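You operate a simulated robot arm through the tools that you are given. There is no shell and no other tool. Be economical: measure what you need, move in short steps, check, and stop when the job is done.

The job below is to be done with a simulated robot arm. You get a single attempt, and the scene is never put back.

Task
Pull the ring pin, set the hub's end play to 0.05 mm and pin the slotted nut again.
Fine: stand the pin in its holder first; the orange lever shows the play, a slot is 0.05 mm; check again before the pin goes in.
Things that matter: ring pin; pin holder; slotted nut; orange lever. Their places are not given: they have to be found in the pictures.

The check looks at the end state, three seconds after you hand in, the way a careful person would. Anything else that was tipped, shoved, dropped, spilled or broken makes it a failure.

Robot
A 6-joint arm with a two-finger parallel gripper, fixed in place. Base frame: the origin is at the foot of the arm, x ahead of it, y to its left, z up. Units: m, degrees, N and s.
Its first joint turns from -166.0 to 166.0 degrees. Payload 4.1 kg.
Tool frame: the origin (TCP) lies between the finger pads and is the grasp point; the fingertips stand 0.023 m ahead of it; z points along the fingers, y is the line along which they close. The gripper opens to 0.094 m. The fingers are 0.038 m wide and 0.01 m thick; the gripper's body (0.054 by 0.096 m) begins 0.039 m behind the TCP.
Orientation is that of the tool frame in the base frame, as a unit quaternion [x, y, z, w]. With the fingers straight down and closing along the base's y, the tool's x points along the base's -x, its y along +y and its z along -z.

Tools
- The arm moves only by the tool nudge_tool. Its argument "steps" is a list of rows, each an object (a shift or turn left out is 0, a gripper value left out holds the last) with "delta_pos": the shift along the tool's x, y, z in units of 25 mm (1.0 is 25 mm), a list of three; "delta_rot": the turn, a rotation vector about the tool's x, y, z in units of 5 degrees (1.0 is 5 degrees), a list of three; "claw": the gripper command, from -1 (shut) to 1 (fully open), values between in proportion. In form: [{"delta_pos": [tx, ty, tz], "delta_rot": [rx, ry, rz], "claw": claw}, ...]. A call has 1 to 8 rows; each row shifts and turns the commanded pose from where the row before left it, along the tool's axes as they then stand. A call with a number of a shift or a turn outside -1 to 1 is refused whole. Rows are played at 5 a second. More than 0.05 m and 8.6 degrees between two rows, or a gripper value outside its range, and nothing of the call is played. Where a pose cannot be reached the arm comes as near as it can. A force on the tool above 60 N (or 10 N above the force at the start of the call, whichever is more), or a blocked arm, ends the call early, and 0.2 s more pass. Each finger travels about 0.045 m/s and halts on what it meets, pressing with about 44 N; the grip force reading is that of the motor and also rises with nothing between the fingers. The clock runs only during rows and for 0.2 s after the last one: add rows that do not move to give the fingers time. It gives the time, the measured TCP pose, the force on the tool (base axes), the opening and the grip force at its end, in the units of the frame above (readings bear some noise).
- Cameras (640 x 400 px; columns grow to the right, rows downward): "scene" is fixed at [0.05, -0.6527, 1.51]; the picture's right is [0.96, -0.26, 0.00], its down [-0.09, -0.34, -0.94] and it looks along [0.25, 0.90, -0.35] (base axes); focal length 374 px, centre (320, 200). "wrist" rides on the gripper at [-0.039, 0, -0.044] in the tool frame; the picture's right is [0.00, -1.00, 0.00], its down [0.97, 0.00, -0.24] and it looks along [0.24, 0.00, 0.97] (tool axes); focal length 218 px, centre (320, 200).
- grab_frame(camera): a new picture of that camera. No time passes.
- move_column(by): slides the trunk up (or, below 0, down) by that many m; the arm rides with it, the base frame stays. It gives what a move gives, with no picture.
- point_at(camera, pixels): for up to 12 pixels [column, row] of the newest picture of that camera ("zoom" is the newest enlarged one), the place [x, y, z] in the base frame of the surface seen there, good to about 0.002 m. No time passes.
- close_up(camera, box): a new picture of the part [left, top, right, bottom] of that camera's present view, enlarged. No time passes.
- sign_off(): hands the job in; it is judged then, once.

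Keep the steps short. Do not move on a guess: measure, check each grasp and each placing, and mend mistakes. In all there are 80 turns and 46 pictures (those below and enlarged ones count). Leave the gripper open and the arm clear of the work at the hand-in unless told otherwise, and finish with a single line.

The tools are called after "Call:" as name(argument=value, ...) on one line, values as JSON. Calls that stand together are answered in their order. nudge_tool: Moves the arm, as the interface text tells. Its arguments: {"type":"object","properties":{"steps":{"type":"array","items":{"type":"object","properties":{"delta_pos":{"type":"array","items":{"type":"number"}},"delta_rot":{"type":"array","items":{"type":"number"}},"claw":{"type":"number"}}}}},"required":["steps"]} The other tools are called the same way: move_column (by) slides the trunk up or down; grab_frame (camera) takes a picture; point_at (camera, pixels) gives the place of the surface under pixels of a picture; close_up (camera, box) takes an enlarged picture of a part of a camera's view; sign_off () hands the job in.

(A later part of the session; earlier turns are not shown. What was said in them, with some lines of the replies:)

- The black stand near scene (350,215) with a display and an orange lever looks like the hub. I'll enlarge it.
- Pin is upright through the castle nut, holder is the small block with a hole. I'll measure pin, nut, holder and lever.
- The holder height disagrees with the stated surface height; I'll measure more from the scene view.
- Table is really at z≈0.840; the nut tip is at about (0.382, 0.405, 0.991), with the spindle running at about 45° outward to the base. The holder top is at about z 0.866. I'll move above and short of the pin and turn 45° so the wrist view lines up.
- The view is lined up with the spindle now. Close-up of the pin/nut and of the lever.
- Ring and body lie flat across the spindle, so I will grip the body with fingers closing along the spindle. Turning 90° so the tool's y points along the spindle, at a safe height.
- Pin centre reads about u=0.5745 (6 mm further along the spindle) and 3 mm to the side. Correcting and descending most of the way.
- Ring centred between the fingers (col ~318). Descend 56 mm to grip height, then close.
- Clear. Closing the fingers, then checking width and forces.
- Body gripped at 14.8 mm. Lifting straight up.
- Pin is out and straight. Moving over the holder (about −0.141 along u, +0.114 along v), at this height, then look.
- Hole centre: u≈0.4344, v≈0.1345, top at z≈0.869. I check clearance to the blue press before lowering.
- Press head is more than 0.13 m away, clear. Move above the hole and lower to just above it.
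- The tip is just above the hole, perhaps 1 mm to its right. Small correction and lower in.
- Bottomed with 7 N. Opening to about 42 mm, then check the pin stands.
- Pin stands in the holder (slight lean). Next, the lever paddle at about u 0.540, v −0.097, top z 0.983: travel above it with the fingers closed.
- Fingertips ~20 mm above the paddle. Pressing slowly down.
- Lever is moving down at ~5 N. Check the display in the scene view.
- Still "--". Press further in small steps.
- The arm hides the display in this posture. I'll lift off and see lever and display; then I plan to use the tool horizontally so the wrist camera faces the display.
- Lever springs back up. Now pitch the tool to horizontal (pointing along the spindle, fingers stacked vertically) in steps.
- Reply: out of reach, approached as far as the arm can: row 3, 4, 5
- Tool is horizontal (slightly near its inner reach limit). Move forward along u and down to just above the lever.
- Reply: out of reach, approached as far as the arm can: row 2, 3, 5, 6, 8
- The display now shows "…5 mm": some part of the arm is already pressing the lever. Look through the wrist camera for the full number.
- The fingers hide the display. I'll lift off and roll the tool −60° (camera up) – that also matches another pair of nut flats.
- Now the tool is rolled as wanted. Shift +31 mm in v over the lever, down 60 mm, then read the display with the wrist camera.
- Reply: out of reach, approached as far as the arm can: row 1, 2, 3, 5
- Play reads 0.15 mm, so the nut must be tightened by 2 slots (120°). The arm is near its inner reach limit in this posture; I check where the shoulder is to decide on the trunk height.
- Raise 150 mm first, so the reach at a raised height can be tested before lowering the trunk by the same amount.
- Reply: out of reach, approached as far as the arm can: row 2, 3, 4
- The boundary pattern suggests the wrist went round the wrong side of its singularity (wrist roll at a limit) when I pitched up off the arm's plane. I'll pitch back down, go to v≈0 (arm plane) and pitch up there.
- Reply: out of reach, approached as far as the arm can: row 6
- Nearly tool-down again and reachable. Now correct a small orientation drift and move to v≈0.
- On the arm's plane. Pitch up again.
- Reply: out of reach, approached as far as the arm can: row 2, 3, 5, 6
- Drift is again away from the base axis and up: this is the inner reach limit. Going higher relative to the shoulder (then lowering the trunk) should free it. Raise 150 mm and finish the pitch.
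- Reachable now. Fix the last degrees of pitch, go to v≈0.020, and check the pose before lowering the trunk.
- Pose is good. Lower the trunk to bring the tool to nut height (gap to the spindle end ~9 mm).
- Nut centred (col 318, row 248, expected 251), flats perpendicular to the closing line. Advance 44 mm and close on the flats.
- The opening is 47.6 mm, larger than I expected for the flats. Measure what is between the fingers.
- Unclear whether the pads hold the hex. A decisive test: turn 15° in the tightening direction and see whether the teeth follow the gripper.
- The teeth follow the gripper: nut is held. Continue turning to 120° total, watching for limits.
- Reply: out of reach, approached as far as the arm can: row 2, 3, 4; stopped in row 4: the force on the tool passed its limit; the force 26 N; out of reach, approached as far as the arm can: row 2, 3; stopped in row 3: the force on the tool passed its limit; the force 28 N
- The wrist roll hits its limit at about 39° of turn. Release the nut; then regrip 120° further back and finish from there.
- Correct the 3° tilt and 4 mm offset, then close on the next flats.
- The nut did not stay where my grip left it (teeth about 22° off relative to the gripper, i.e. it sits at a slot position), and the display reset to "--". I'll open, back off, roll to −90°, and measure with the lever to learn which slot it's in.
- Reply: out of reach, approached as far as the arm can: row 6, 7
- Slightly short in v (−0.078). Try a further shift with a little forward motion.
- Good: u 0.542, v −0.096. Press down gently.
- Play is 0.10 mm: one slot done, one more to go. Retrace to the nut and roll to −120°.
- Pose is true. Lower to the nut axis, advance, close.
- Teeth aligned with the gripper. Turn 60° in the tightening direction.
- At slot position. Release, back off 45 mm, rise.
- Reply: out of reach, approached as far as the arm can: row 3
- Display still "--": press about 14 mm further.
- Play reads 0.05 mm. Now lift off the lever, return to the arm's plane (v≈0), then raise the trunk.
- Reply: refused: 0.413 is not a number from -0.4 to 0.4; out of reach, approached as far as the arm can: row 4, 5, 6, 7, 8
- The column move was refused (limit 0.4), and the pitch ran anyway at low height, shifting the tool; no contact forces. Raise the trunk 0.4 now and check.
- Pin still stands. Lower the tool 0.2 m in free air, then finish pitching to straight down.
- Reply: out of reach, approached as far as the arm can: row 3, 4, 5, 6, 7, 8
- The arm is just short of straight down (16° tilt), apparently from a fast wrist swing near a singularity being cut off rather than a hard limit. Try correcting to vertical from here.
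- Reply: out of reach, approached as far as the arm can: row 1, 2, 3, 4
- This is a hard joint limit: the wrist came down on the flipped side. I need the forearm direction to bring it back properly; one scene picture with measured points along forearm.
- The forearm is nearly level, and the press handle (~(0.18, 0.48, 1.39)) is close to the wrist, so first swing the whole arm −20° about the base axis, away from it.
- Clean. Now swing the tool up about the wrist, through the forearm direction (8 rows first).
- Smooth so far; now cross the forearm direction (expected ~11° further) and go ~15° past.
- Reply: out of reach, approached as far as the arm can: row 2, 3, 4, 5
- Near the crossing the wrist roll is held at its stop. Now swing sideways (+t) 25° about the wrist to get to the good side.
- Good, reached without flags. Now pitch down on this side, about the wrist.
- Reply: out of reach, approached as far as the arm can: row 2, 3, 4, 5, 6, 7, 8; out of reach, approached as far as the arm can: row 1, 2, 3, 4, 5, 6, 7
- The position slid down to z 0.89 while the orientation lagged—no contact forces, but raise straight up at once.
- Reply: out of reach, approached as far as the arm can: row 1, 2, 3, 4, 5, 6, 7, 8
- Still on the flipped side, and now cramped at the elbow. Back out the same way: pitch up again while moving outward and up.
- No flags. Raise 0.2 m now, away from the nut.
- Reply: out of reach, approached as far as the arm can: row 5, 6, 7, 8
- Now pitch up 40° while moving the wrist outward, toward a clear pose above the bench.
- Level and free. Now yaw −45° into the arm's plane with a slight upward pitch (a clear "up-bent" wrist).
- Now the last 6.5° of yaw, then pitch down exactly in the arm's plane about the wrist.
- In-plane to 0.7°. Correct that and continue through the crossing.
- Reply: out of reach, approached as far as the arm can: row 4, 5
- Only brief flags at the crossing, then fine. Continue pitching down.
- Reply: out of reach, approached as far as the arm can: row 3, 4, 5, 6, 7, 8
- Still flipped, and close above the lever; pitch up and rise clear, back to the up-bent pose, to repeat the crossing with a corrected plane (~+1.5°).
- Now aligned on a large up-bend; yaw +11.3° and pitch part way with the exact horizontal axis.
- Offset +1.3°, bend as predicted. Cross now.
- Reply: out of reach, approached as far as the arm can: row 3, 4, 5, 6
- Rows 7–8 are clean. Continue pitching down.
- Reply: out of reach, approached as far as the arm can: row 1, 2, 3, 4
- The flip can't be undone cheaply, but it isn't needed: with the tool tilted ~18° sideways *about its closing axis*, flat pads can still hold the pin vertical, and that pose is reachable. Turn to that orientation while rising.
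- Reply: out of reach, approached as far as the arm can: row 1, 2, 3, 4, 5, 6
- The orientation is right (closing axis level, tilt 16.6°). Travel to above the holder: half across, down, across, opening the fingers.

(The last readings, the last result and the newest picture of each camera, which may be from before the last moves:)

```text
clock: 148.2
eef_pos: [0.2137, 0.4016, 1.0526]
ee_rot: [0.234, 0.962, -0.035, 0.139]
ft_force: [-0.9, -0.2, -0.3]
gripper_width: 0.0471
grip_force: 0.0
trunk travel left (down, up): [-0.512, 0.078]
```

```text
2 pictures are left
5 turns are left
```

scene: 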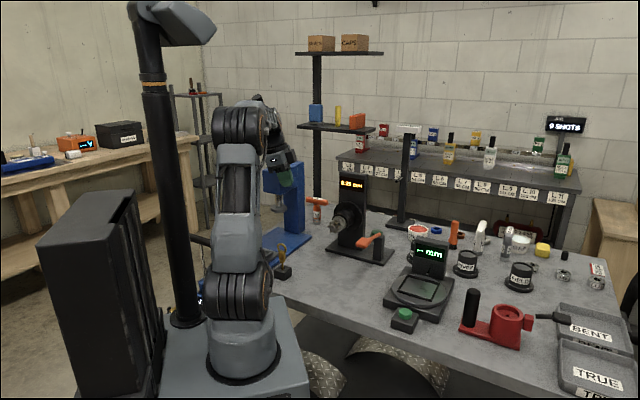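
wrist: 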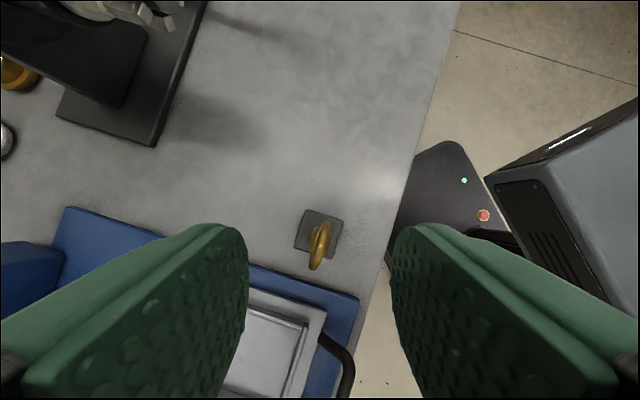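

Pin is centred between the fingers. Descend, grip, lift, and carry it above the nut by the same clear route, then look.

Call:
nudge_tool(steps=[{"delta_pos": [0.284, -0.006, 0.925]}, {"delta_pos": [0.284, -0.006, 0.925]}, {"delta_pos": [0.284, -0.006, 0.925]}, {"delta_pos": [0.284, -0.006, 0.925]}, {"delta_pos": [0.284, -0.006, 0.925]}, {}])

Call:
nudge_tool(steps=[{"claw": -1}, {}, {}, {}])

Call:
nudge_tool(steps=[{"delta_pos": [-0.14, 0, -0.48]}, {"delta_pos": [-0.27, 0, -0.92]}, {"delta_pos": [-0.27, 0, -0.92]}, {"delta_pos": [-0.27, 0, -0.92]}, {"delta_pos": [-0.27, 0, -0.92]}, {"delta_pos": [-0.14, 0, -0.48]}, {}])

Call:
nudge_tool(steps=[{"delta_pos": [-0.84, 0.449, 0.245]}, {"delta_pos": [-0.84, 0.449, 0.245]}, {"delta_pos": [-0.84, 0.449, 0.245]}, {"delta_pos": [-0.84, 0.449, 0.245]}, {"delta_pos": [-0.28, 0, -0.96]}, {"delta_pos": [-0.28, 0, -0.96]}, {"delta_pos": [-0.28, 0, -0.96]}, {"delta_pos": [-0.28, 0, -0.96]}])

Call:
nudge_tool(steps=[{"delta_pos": [-0.62, 0.546, 0.18]}, {"delta_pos": [-0.62, 0.546, 0.18]}, {"delta_pos": [-0.62, 0.546, 0.18]}, {"delta_pos": [-0.62, 0.546, 0.18]}, {}])

Call:
close_up(camera="scene", box=[300, 150, 400, 230])

Call:
point_at(camera="zoom", pixels=[[200, 180], [200, 200], [200, 220], [210, 200], [215, 220], [190, 200], [230, 310], [240, 330]])

```text
clock: 149.6
eef_pos: [0.2107, 0.4025, 0.9295]
ee_rot: [0.233, 0.962, -0.033, 0.139]
ft_force: [0.2, 0.1, 0.2]
gripper_width: 0.047
grip_force: 0.0
trunk travel left (down, up): [-0.512, 0.078]
```

```text
clock: 150.6
eef_pos: [0.2112, 0.4028, 0.9295]
ee_rot: [0.233, 0.962, -0.033, 0.138]
ft_force: [0.4, 0.5, -0.3]
gripper_width: 0.015
grip_force: 44.1
trunk travel left (down, up): [-0.512, 0.078]
```

```text
clock: 152.2
eef_pos: [0.2113, 0.4026, 1.0522]
ee_rot: [0.233, 0.962, -0.033, 0.139]
ft_force: [0.6, -0.6, -0.5]
gripper_width: 0.0151
grip_force: 44.2
trunk travel left (down, up): [-0.512, 0.078]
```

```text
clock: 153.9
eef_pos: [0.3093, 0.4019, 1.1497]
ee_rot: [0.232, 0.962, -0.034, 0.139]
ft_force: [0.1, -0.4, -0.5]
gripper_width: 0.0149
grip_force: 44.1
trunk travel left (down, up): [-0.512, 0.078]
```

```text
clock: 155.2
eef_pos: [0.3929, 0.4208, 1.1504]
ee_rot: [0.233, 0.962, -0.034, 0.139]
ft_force: [-0.4, -0.7, 0.4]
gripper_width: 0.0148
grip_force: 43.6
trunk travel left (down, up): [-0.512, 0.078]
```

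```text
5.00 times, centred on (350, 190) of scene
```

zoom: 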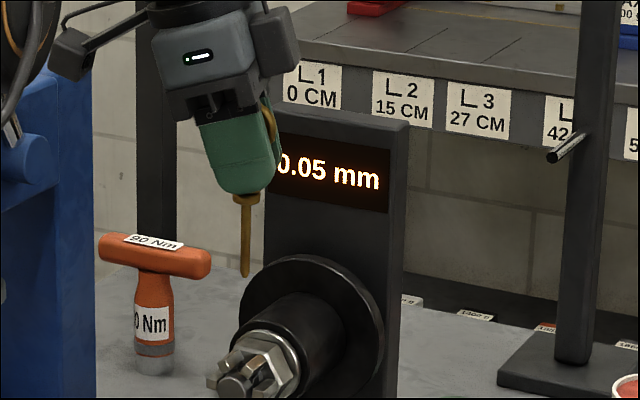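

```text
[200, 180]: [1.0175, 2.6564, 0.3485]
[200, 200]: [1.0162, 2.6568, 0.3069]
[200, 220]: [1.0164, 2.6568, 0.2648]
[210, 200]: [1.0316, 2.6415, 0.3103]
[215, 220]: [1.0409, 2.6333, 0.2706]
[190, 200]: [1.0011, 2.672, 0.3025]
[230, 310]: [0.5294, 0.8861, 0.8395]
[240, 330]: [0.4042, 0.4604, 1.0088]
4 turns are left
```

The pin hangs vertical, at the same column (245) as when it was pulled out, and the display reads 0.05 mm. Lower slowly into the slot and watch the force.

Call:
nudge_tool(steps=[{"delta_pos": [0.19, 0, 0.64]}, {"delta_pos": [0.19, 0, 0.64]}, {"delta_pos": [0.14, 0, 0.48]}, {}])

Call:
nudge_tool(steps=[{"delta_pos": [0.084, 0, 0.288]}, {"delta_pos": [0.084, 0, 0.288]}, {"delta_pos": [0.084, 0, 0.288]}, {"delta_pos": [0.084, 0, 0.288]}, {"delta_pos": [0.084, 0, 0.288]}, {}])

```text
clock: 156.2
eef_pos: [0.3911, 0.4209, 1.1054]
ee_rot: [0.233, 0.962, -0.033, 0.138]
ft_force: [0.6, -0.6, -0.3]
gripper_width: 0.0152
grip_force: 44.2
trunk travel left (down, up): [-0.512, 0.078]
```

```text
clock: 157.6
eef_pos: [0.3914, 0.4206, 1.0689]
ee_rot: [0.232, 0.962, -0.033, 0.138]
ft_force: [0.4, 1.2, -0.3]
gripper_width: 0.015
grip_force: 44.0
trunk travel left (down, up): [-0.512, 0.078]
3 turns are left
```

No resistance, the tip is already inside. Finish the last ~24 mm and check.

Call:
nudge_tool(steps=[{"delta_pos": [0.072, 0, 0.245]}, {"delta_pos": [0.072, 0, 0.245]}, {"delta_pos": [0.072, 0, 0.245]}, {"delta_pos": [0.06, 0, 0.205]}, {}])

Call:
close_up(camera="scene", box=[310, 180, 380, 236])

```text
clock: 158.8
eef_pos: [0.3918, 0.4212, 1.0442]
ee_rot: [0.233, 0.962, -0.034, 0.139]
ft_force: [-0.7, 1.5, 2.2]
gripper_width: 0.0152
grip_force: 44.1
trunk travel left (down, up): [-0.512, 0.078]
```

```text
7.14 times, centred on (345, 208) of scene
2 turns are left
```

zoom: 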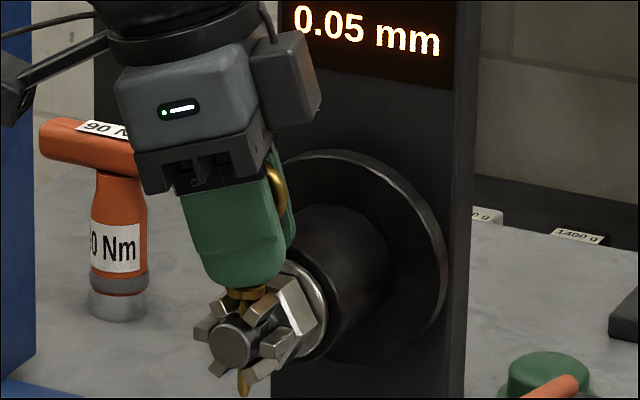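

The pin is seated, its tip showing below the nut, display 0.05 mm. A 1 mm final press, open a little, rise straight up, move clear and open.

Call:
nudge_tool(steps=[{"delta_pos": [0.012, 0, 0.04]}, {"claw": -0.6}, {"claw": -0.35}, {}, {}])

Call:
nudge_tool(steps=[{"delta_pos": [-0.14, 0, -0.48]}, {"delta_pos": [-0.28, 0, -0.96]}, {"delta_pos": [-0.28, 0, -0.96]}, {"delta_pos": [-0.28, 0, -0.96]}, {"delta_pos": [-0.28, 0, -0.96]}, {"delta_pos": [0.84, -0.449, -0.245], "claw": 0.8}, {"delta_pos": [0.84, -0.449, -0.245]}, {}])

Call:
close_up(camera="scene", box=[300, 170, 390, 240])

```text
clock: 159.9
eef_pos: [0.3919, 0.4208, 1.0412]
ee_rot: [0.233, 0.962, -0.034, 0.139]
ft_force: [0.9, 0.3, 0.7]
gripper_width: 0.0306
grip_force: 0.1
trunk travel left (down, up): [-0.512, 0.078]
```

```text
clock: 161.8
eef_pos: [0.3425, 0.4226, 1.1548]
ee_rot: [0.234, 0.962, -0.034, 0.139]
ft_force: [-0.9, 0.8, 0.2]
gripper_width: 0.0847
grip_force: 0.0
trunk travel left (down, up): [-0.512, 0.078]
```

```text
refused: no pictures are left
1 turns are left
```

The pin slid in without resistance and was seated before release. The gripper is open and clear of the work, so I'm handing in.

Call:
sign_off()

```text
The job is handed in.
```

The end play is set to 0.05 mm on the display and the ring pin is back in the slotted nut, but I had no picture left to confirm the pin after I let go of it.
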